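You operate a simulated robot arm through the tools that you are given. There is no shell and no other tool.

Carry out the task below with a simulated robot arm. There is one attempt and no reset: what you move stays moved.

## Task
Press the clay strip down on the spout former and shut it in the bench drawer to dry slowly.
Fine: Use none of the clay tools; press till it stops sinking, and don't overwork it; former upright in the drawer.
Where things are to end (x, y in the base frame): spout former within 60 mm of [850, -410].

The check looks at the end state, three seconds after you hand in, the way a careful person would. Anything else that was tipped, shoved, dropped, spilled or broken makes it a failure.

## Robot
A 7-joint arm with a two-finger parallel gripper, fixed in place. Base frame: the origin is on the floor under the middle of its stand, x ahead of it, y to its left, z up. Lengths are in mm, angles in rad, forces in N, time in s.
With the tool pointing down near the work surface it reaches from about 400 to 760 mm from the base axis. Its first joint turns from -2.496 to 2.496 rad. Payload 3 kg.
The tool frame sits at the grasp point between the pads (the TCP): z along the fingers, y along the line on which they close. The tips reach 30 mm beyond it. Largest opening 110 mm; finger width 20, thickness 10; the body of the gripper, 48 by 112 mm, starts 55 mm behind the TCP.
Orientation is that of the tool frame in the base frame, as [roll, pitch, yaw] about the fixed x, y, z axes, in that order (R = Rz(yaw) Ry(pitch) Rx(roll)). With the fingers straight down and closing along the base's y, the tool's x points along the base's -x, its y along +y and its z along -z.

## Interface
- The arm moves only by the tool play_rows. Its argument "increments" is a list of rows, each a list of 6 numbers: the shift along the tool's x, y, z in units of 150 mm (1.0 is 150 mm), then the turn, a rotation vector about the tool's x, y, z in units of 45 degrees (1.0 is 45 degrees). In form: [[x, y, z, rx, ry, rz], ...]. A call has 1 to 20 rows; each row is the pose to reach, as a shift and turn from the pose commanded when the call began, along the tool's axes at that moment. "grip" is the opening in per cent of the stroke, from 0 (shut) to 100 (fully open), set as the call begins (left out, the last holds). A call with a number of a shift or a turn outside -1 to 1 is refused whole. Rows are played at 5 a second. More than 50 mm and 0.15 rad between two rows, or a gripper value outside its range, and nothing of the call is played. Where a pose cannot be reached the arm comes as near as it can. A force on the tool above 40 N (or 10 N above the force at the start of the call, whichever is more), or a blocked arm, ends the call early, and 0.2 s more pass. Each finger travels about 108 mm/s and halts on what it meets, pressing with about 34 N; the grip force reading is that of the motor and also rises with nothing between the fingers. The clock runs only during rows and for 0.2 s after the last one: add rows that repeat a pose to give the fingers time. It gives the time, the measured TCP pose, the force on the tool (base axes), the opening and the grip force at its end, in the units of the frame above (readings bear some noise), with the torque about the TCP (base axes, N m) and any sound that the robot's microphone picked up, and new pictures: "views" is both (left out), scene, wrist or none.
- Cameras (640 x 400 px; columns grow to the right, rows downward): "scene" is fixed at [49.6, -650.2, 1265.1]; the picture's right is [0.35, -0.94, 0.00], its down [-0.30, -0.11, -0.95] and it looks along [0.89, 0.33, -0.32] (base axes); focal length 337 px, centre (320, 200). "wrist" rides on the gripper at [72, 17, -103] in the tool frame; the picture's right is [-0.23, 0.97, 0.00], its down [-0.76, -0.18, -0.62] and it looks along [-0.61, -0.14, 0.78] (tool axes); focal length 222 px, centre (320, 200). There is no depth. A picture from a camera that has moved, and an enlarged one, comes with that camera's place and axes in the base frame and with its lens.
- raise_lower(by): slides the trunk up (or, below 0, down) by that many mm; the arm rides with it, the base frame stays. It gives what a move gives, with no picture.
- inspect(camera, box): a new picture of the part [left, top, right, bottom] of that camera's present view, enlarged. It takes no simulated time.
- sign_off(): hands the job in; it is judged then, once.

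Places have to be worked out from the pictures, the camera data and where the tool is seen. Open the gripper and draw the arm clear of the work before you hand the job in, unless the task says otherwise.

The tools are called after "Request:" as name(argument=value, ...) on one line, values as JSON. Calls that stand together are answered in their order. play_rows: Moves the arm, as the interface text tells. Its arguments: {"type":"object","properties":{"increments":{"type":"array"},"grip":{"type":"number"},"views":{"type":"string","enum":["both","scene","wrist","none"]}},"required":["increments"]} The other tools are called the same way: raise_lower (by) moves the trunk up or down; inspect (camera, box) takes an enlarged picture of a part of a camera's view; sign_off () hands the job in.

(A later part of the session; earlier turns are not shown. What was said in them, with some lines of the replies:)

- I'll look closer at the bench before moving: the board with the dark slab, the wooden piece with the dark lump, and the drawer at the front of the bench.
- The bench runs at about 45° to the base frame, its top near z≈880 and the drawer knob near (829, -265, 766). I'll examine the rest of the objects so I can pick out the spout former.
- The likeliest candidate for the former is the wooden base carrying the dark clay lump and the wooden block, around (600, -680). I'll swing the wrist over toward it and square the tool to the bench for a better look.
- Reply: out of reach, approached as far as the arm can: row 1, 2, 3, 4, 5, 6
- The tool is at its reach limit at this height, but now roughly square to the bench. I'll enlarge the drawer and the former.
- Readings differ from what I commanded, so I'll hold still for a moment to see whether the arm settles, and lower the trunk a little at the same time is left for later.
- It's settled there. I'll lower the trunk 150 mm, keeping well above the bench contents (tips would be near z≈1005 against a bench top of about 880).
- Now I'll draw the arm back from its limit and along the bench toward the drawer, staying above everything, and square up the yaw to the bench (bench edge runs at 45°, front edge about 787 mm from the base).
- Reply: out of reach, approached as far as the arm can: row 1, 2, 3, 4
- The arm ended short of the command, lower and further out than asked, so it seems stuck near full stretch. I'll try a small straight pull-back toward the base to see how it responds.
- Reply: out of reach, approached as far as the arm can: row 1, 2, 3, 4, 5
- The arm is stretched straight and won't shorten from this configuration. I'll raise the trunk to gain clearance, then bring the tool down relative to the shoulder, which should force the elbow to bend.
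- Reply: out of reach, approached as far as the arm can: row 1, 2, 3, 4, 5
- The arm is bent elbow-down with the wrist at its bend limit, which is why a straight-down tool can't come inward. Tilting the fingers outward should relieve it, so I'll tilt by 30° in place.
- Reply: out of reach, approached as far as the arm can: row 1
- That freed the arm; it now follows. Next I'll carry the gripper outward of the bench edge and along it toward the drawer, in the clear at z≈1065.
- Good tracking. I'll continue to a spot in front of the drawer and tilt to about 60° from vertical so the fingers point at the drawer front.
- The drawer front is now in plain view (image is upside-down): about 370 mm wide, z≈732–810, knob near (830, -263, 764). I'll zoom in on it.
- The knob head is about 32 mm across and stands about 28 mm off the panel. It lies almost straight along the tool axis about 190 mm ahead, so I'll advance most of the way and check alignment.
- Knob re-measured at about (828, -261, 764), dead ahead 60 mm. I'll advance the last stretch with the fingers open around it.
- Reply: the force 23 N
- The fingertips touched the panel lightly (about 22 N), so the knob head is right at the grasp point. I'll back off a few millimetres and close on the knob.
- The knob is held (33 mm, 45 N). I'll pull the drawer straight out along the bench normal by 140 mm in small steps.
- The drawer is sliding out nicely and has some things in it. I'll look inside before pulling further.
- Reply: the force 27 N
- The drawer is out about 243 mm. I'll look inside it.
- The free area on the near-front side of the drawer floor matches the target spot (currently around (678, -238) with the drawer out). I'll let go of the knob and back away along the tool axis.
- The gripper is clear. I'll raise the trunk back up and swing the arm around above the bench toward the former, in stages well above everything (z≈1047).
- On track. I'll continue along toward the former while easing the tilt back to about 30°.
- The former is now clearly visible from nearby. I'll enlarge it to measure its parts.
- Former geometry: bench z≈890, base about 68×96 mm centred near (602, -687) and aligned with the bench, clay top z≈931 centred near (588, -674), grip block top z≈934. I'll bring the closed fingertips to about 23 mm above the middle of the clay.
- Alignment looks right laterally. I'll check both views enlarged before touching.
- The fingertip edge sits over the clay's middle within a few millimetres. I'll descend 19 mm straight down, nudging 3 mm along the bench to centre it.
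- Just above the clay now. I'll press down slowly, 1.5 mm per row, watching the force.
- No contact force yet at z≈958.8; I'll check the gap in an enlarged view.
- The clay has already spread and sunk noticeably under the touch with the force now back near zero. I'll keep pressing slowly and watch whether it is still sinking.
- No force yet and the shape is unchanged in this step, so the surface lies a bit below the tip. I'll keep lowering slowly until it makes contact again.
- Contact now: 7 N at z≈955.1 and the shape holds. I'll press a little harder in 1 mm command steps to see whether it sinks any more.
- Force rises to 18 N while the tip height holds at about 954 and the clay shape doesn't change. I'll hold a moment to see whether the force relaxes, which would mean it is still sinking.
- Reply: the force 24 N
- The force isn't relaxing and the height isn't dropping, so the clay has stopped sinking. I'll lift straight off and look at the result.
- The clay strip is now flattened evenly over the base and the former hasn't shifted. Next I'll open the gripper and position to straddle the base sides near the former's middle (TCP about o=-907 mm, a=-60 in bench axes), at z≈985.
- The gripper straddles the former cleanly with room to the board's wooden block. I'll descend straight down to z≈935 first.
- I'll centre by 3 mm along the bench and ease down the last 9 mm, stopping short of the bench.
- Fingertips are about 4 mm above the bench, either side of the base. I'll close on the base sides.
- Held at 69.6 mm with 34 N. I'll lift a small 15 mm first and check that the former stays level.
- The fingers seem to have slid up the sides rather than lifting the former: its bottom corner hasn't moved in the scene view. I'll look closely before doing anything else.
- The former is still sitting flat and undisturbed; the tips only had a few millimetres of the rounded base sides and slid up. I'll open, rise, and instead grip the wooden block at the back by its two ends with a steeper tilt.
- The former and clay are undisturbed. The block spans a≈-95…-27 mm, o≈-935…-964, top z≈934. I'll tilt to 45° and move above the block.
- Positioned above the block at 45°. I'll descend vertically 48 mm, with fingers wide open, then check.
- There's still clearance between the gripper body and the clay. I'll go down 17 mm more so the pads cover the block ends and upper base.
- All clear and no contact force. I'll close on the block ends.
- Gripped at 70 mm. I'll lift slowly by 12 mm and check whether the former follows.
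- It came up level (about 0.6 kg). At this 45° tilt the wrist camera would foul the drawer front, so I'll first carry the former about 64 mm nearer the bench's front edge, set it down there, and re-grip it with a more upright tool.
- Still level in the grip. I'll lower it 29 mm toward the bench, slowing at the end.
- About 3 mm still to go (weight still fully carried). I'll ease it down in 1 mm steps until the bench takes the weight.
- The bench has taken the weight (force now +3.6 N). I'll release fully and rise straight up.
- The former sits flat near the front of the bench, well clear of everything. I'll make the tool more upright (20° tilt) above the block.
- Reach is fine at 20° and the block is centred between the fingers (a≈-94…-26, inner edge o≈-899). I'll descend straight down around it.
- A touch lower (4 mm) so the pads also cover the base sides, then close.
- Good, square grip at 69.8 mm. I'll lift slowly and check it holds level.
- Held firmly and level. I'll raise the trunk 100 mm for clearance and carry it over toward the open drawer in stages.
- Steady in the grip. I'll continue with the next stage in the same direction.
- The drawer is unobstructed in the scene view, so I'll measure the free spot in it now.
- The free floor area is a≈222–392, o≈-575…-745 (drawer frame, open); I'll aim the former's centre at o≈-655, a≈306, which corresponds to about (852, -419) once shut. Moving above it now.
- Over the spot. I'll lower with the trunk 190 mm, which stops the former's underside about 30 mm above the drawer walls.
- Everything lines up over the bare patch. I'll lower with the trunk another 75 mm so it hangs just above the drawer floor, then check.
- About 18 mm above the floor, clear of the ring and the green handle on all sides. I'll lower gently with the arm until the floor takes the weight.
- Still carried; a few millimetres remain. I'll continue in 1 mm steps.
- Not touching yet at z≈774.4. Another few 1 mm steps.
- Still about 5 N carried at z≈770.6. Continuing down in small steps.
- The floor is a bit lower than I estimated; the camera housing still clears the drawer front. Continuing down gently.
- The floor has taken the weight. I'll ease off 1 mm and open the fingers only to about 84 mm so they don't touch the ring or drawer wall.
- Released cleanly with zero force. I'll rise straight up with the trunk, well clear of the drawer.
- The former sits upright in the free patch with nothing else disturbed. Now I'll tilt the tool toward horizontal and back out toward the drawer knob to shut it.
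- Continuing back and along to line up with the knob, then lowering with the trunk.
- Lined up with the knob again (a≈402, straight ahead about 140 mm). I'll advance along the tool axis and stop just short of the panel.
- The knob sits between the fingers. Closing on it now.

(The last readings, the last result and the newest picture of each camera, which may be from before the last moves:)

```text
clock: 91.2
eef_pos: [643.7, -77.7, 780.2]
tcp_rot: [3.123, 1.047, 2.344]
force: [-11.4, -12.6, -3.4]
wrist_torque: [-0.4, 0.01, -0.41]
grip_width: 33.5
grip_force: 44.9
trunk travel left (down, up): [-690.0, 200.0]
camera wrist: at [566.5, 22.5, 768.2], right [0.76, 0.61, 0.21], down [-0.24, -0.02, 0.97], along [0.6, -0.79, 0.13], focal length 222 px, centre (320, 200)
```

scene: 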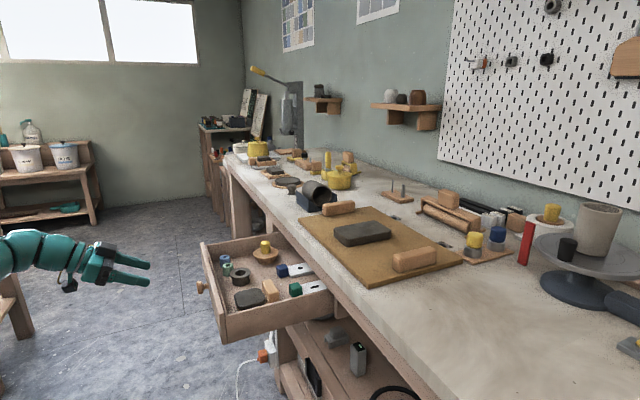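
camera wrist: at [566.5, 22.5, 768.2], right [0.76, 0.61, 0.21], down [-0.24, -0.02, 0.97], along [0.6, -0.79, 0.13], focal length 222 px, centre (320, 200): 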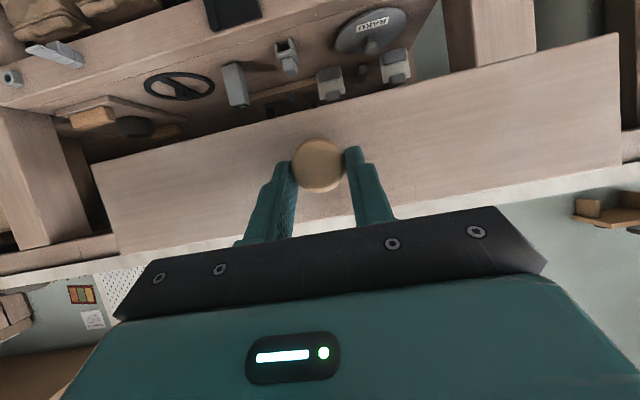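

Held at 33.5 mm. I'll push the drawer in smoothly, starting and ending slowly so nothing slides inside.

Request:
play_rows(increments=[[-0.0167, -0.02, 0.0289, 0, 0, 0], [-0.05, -0.0207, 0.0866, 0, 0, 0], [-0.1, -0.0214, 0.173, 0, 0, 0], [-0.16, -0.0222, 0.277, 0, 0, 0], [-0.22, -0.023, 0.381, 0, 0, 0], [-0.28, -0.024, 0.485, 0, 0, 0], [-0.34, -0.0248, 0.589, 0, 0, 0], [-0.39, -0.0255, 0.675, 0, 0, 0], [-0.42, -0.026, 0.727, 0, 0, 0], [-0.433, -0.026, 0.751, 0, 0, 0], [-0.433, -0.026, 0.751, 0, 0, 0]], grip=10, views="both")

Request:
inspect(camera="scene", box=[210, 220, 350, 330])

```text
clock: 93.6
eef_pos: [736.1, -169.3, 779.3]
tcp_rot: [3.117, 1.049, 2.342]
force: [-9.3, -11.1, 0.4]
wrist_torque: [-0.09, 0.16, -0.24]
grip_width: 33.2
grip_force: 45.0
trunk travel left (down, up): [-690.0, 200.0]
camera wrist: at [657.9, -69.3, 768.1], right [0.76, 0.61, 0.21], down [-0.25, -0.02, 0.97], along [0.6, -0.79, 0.13], focal length 222 px, centre (320, 200)
```

scene: 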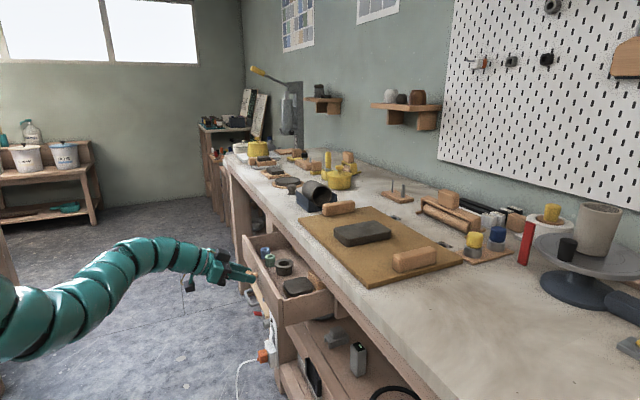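
wrist: 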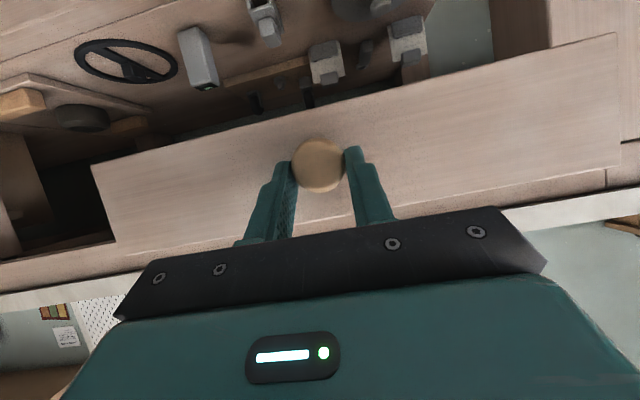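

```text
3.64 times, centred on (280, 275) of scene
camera zoom: at [49.6, -650.2, 1265.1], right [0.35, -0.94, 0.0], down [-0.3, -0.11, -0.95], along [0.89, 0.33, -0.32], focal length 1227 px, centre (466, -73)
```

zoom: 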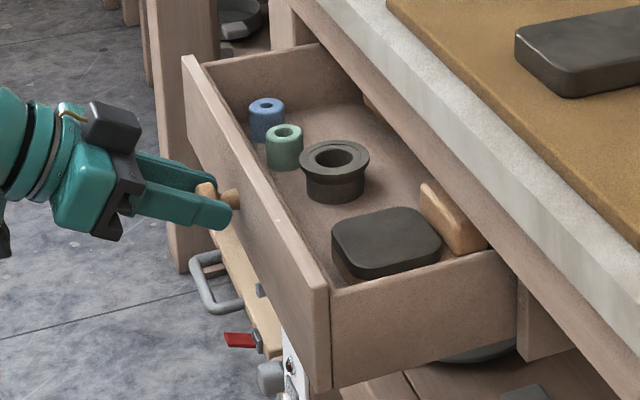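

The contents are staying put and the former rides level. I'll push the next 95 mm.

Request:
play_rows(increments=[[-0.0333, -0.01, 0.0577, 0, 0, 0], [-0.0833, -0.02, 0.144, 0, 0, 0], [-0.15, -0.021, 0.26, 0, 0, 0], [-0.217, -0.022, 0.375, 0, 0, 0], [-0.267, -0.023, 0.462, 0, 0, 0], [-0.3, -0.024, 0.519, 0, 0, 0], [-0.317, -0.024, 0.548, 0, 0, 0], [-0.317, -0.024, 0.548, 0, 0, 0]], grip=10, views="both")

Request:
inspect(camera="scene", box=[230, 220, 370, 330])

```text
clock: 95.4
eef_pos: [802.1, -235.0, 779.9]
tcp_rot: [3.117, 1.049, 2.343]
force: [5.5, 5.0, 4.3]
wrist_torque: [0.2, -0.17, 0.3]
grip_width: 33.3
grip_force: 45.3
trunk travel left (down, up): [-690.0, 200.0]
camera wrist: at [724.1, -136.2, 767.9], right [0.76, 0.61, 0.21], down [-0.25, -0.02, 0.97], along [0.6, -0.79, 0.13], focal length 222 px, centre (320, 200)
```

scene: 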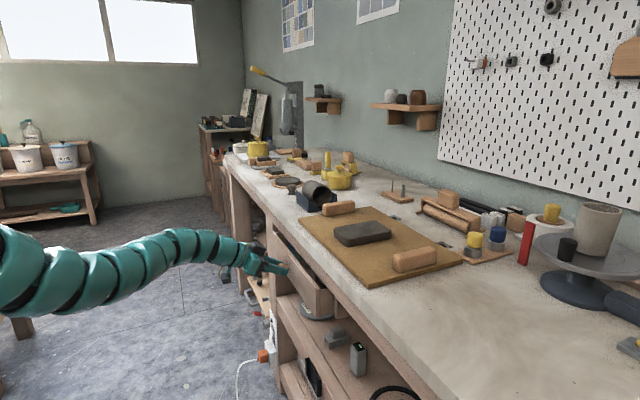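
wrist: 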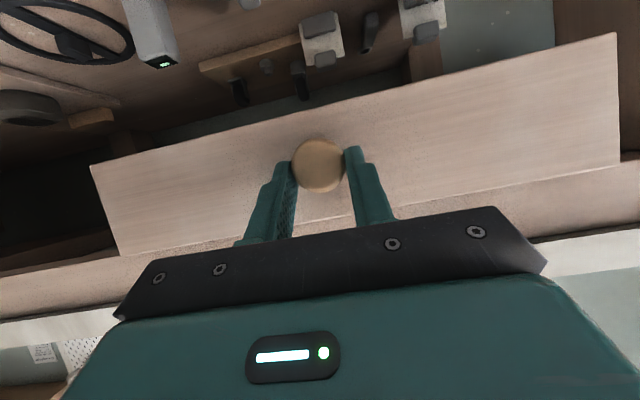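

```text
3.64 times, centred on (300, 275) of scene
camera zoom: at [49.6, -650.2, 1265.1], right [0.35, -0.94, 0.0], down [-0.3, -0.11, -0.95], along [0.89, 0.33, -0.32], focal length 1227 px, centre (393, -73)
```

zoom: 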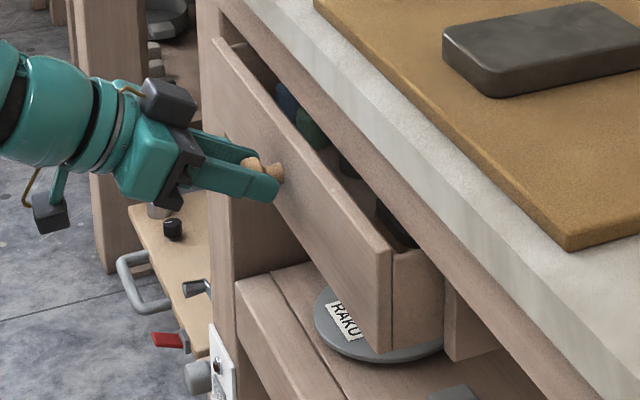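

About 19 mm remain to the original position. I'll push slowly, 3 mm per row, until it comes up against its stop.

Request:
play_rows(increments=[[-0.01, 0.004, 0.0173, 0, 0, 0], [-0.02, 0.004, 0.0346, 0, 0, 0], [-0.03, 0.004, 0.052, 0, 0, 0], [-0.04, 0.003, 0.0693, 0, 0, 0], [-0.05, 0.003, 0.0866, 0, 0, 0], [-0.06, 0.002, 0.104, 0, 0, 0], [-0.067, 0.002, 0.115, 0, 0, 0], [-0.067, 0.002, 0.115, 0, 0, 0]], grip=10, views="both")

Request:
inspect(camera="scene", box=[230, 220, 370, 330])

```text
clock: 97.2
eef_pos: [813.9, -249.1, 780.6]
tcp_rot: [3.119, 1.049, 2.346]
force: [-5.0, 17.9, 7.1]
wrist_torque: [0.13, -0.22, 0.32]
grip_width: 33.3
grip_force: 45.2
trunk travel left (down, up): [-690.0, 200.0]
camera wrist: at [736.9, -148.9, 768.0], right [0.76, 0.61, 0.21], down [-0.25, -0.02, 0.97], along [0.6, -0.79, 0.13], focal length 222 px, centre (320, 200)
```

scene: 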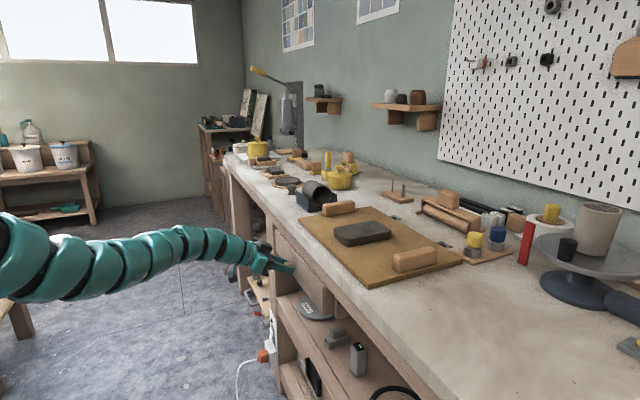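
wrist: 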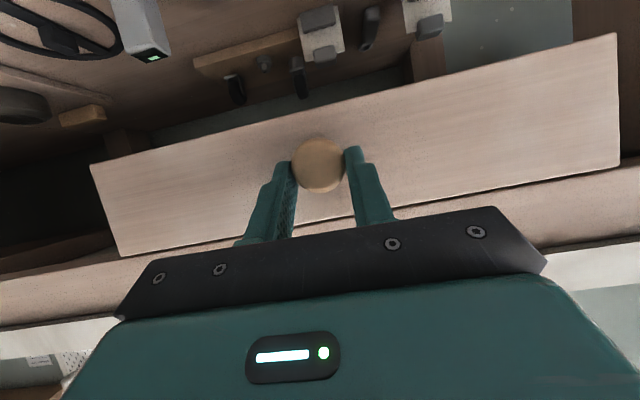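

```text
3.64 times, centred on (300, 275) of scene
camera zoom: at [49.6, -650.2, 1265.1], right [0.35, -0.94, 0.0], down [-0.3, -0.11, -0.95], along [0.89, 0.33, -0.32], focal length 1227 px, centre (393, -73)
```

zoom: 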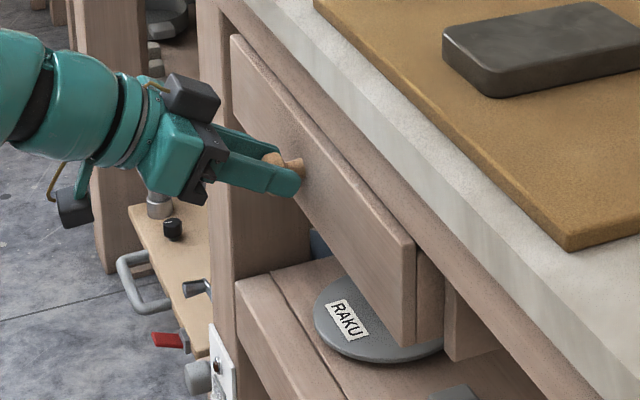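

Resistance has built to about 16 N at the original shut position. I'll press 3 mm more to confirm it is against the stop.

Request:
play_rows(increments=[[-0.005, 0, 0.0087, 0, 0, 0], [-0.01, 0, 0.0173, 0, 0, 0], [-0.01, 0, 0.0173, 0, 0, 0]], grip=10, views="none")

```text
clock: 98.0
eef_pos: [814.8, -249.3, 778.8]
tcp_rot: [3.114, 1.046, 2.343]
force: [-21.0, 13.4, 11.6]
wrist_torque: [-0.13, -0.01, 0.2]
grip_width: 33.3
grip_force: 44.7
trunk travel left (down, up): [-690.0, 200.0]
stopped in row 3: the force on the tool passed its limit at 41 N (the readings are from after the stop); the commanded pose is now the measured one
```

The force jumped with no further travel, so the drawer is shut. I'll open the gripper and back straight off.

Request:
play_rows(increments=[[0, 0, 0, 0, 0, 0], [0, 0, 0, 0, 0, 0], [0, 0, 0, 0, 0, 0]], grip=65, views="none")

Request:
play_rows(increments=[[0, 0, -0.05, 0, 0, 0], [0, 0, -0.15, 0, 0, 0], [0, 0, -0.35, 0, 0, 0], [0, 0, -0.6, 0, 0, 0], [0, 0, -0.8, 0, 0, 0], [0, 0, -0.98, 0, 0, 0], [0, 0, -0.98, 0, 0, 0]], views="both")

Request:
inspect(camera="scene", box=[230, 220, 370, 330])

Request:
inspect(camera="wrist", box=[160, 20, 500, 200])

```text
clock: 98.8
eef_pos: [815.2, -251.4, 777.4]
tcp_rot: [3.118, 1.043, 2.348]
force: [-0.5, 1.1, 0.4]
wrist_torque: [-0.01, -0.02, -0.01]
grip_width: 71.5
grip_force: 0.0
trunk travel left (down, up): [-690.0, 200.0]
```

```text
clock: 100.4
eef_pos: [726.6, -164.8, 849.9]
tcp_rot: [3.121, 1.044, 2.349]
force: [0.8, 0.2, 0.6]
wrist_torque: [-0.01, 0.01, 0.01]
grip_width: 71.4
grip_force: 0.0
trunk travel left (down, up): [-690.0, 200.0]
camera wrist: at [647.4, -63.9, 839.5], right [0.76, 0.61, 0.21], down [-0.24, -0.03, 0.97], along [0.6, -0.79, 0.13], focal length 222 px, centre (320, 200)
```

scene: 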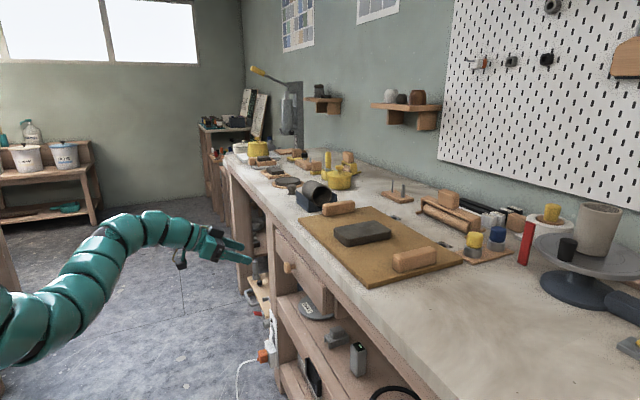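
wrist: 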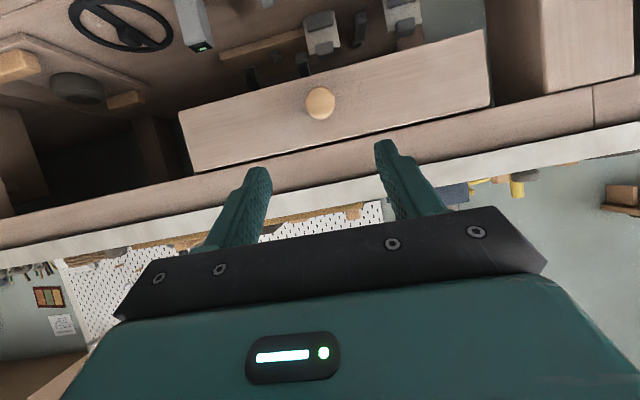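

```text
3.64 times, centred on (300, 275) of scene
camera zoom: at [49.6, -650.2, 1265.1], right [0.35, -0.94, 0.0], down [-0.3, -0.11, -0.95], along [0.89, 0.33, -0.32], focal length 1227 px, centre (393, -73)
```

zoom: 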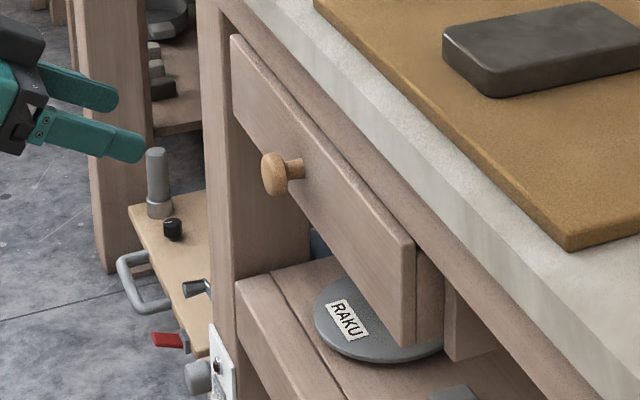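

```text
1.88 times, centred on (330, 110) of wrist
camera zoom: at [647.4, -63.9, 839.5], right [0.76, 0.61, 0.21], down [-0.24, -0.03, 0.97], along [0.6, -0.79, 0.13], focal length 418 px, centre (301, 369)
```

zoom: 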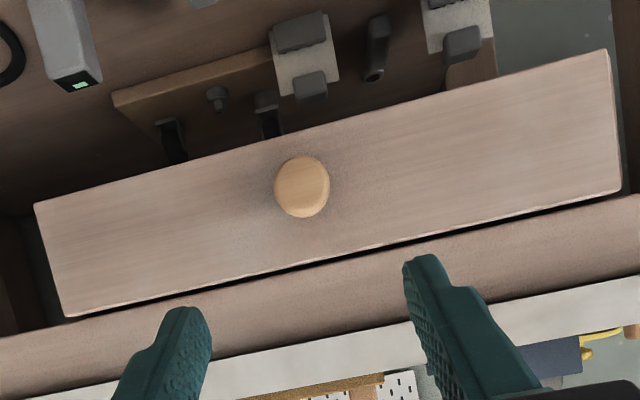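

The drawer front and knob are exactly where they started and the bench is undisturbed. I'll draw the arm further back and open the gripper fully.

Request:
play_rows(increments=[[0, 0, -0.2, 0, 0, 0], [0, 0, -0.45, 0, 0, 0], [0, 0, -0.7, 0, 0, 0], [0, 0, -0.9, 0, 0, 0], [0, 0, -0.9, 0, 0, 0]], grip=100, views="scene")

Request:
inspect(camera="scene", box=[220, 130, 540, 330])

```text
clock: 101.6
eef_pos: [641.9, -81.3, 919.4]
tcp_rot: [3.122, 1.044, 2.349]
force: [0.1, -0.5, -0.6]
wrist_torque: [0.01, 0.03, 0.0]
grip_width: 110.2
grip_force: 0.0
trunk travel left (down, up): [-690.0, 200.0]
```

scene: 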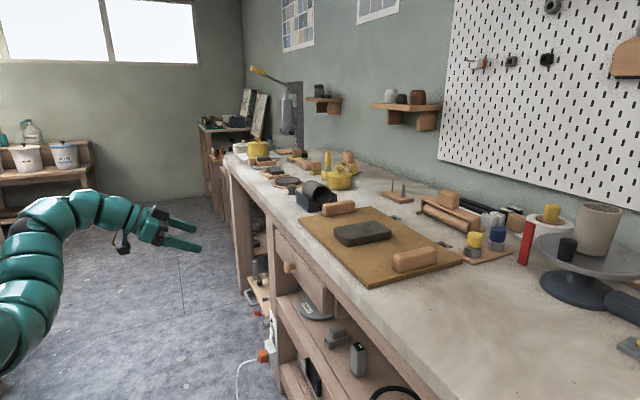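

```text
2.00 times, centred on (380, 230) of scene
camera zoom: at [49.6, -650.2, 1265.1], right [0.35, -0.94, 0.0], down [-0.3, -0.11, -0.95], along [0.89, 0.33, -0.32], focal length 675 px, centre (200, 140)
```

zoom: 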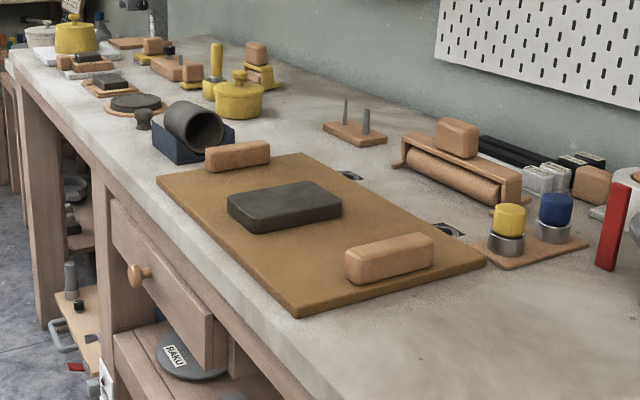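

The clay strip is pressed flat on the former, the former is upright in the shut drawer, and everything else on the bench matches the starting view. The arm is clear with the gripper open, so I'm handing in.

Request:
sign_off()

```text
The job is handed in.
```

The clay strip is pressed flat on the spout former, and the former is upright in the shut bench drawer. The job is handed in, but I haven't seen the result of the check.

- **Pressing:** I pressed with the closed gripper only, no clay tools. The strip spread out, and at about 22 N it stopped sinking, so I lifted off without pressing again.
- **Moving it:** My first grip on the base sides slipped before the former left the bench. I gripped it by its wooden block instead, set it down once nearer the front of the bench to grip it more upright, then carried it over level.
- **Final place:** I estimate the former is at about (848, -419), roughly 10 mm from the target. I worked this out from the arm readings, because the shut drawer hides it from the cameras.
- **Drawer:** I pushed it in until it hit its stop, and its front is back where it was at the start.
- **Everything else:** The bench looked unchanged in the last pictures. The other things in the drawer had not visibly moved when I last saw them, partway through shutting it.

The gripper is open and the arm is clear of the bench.
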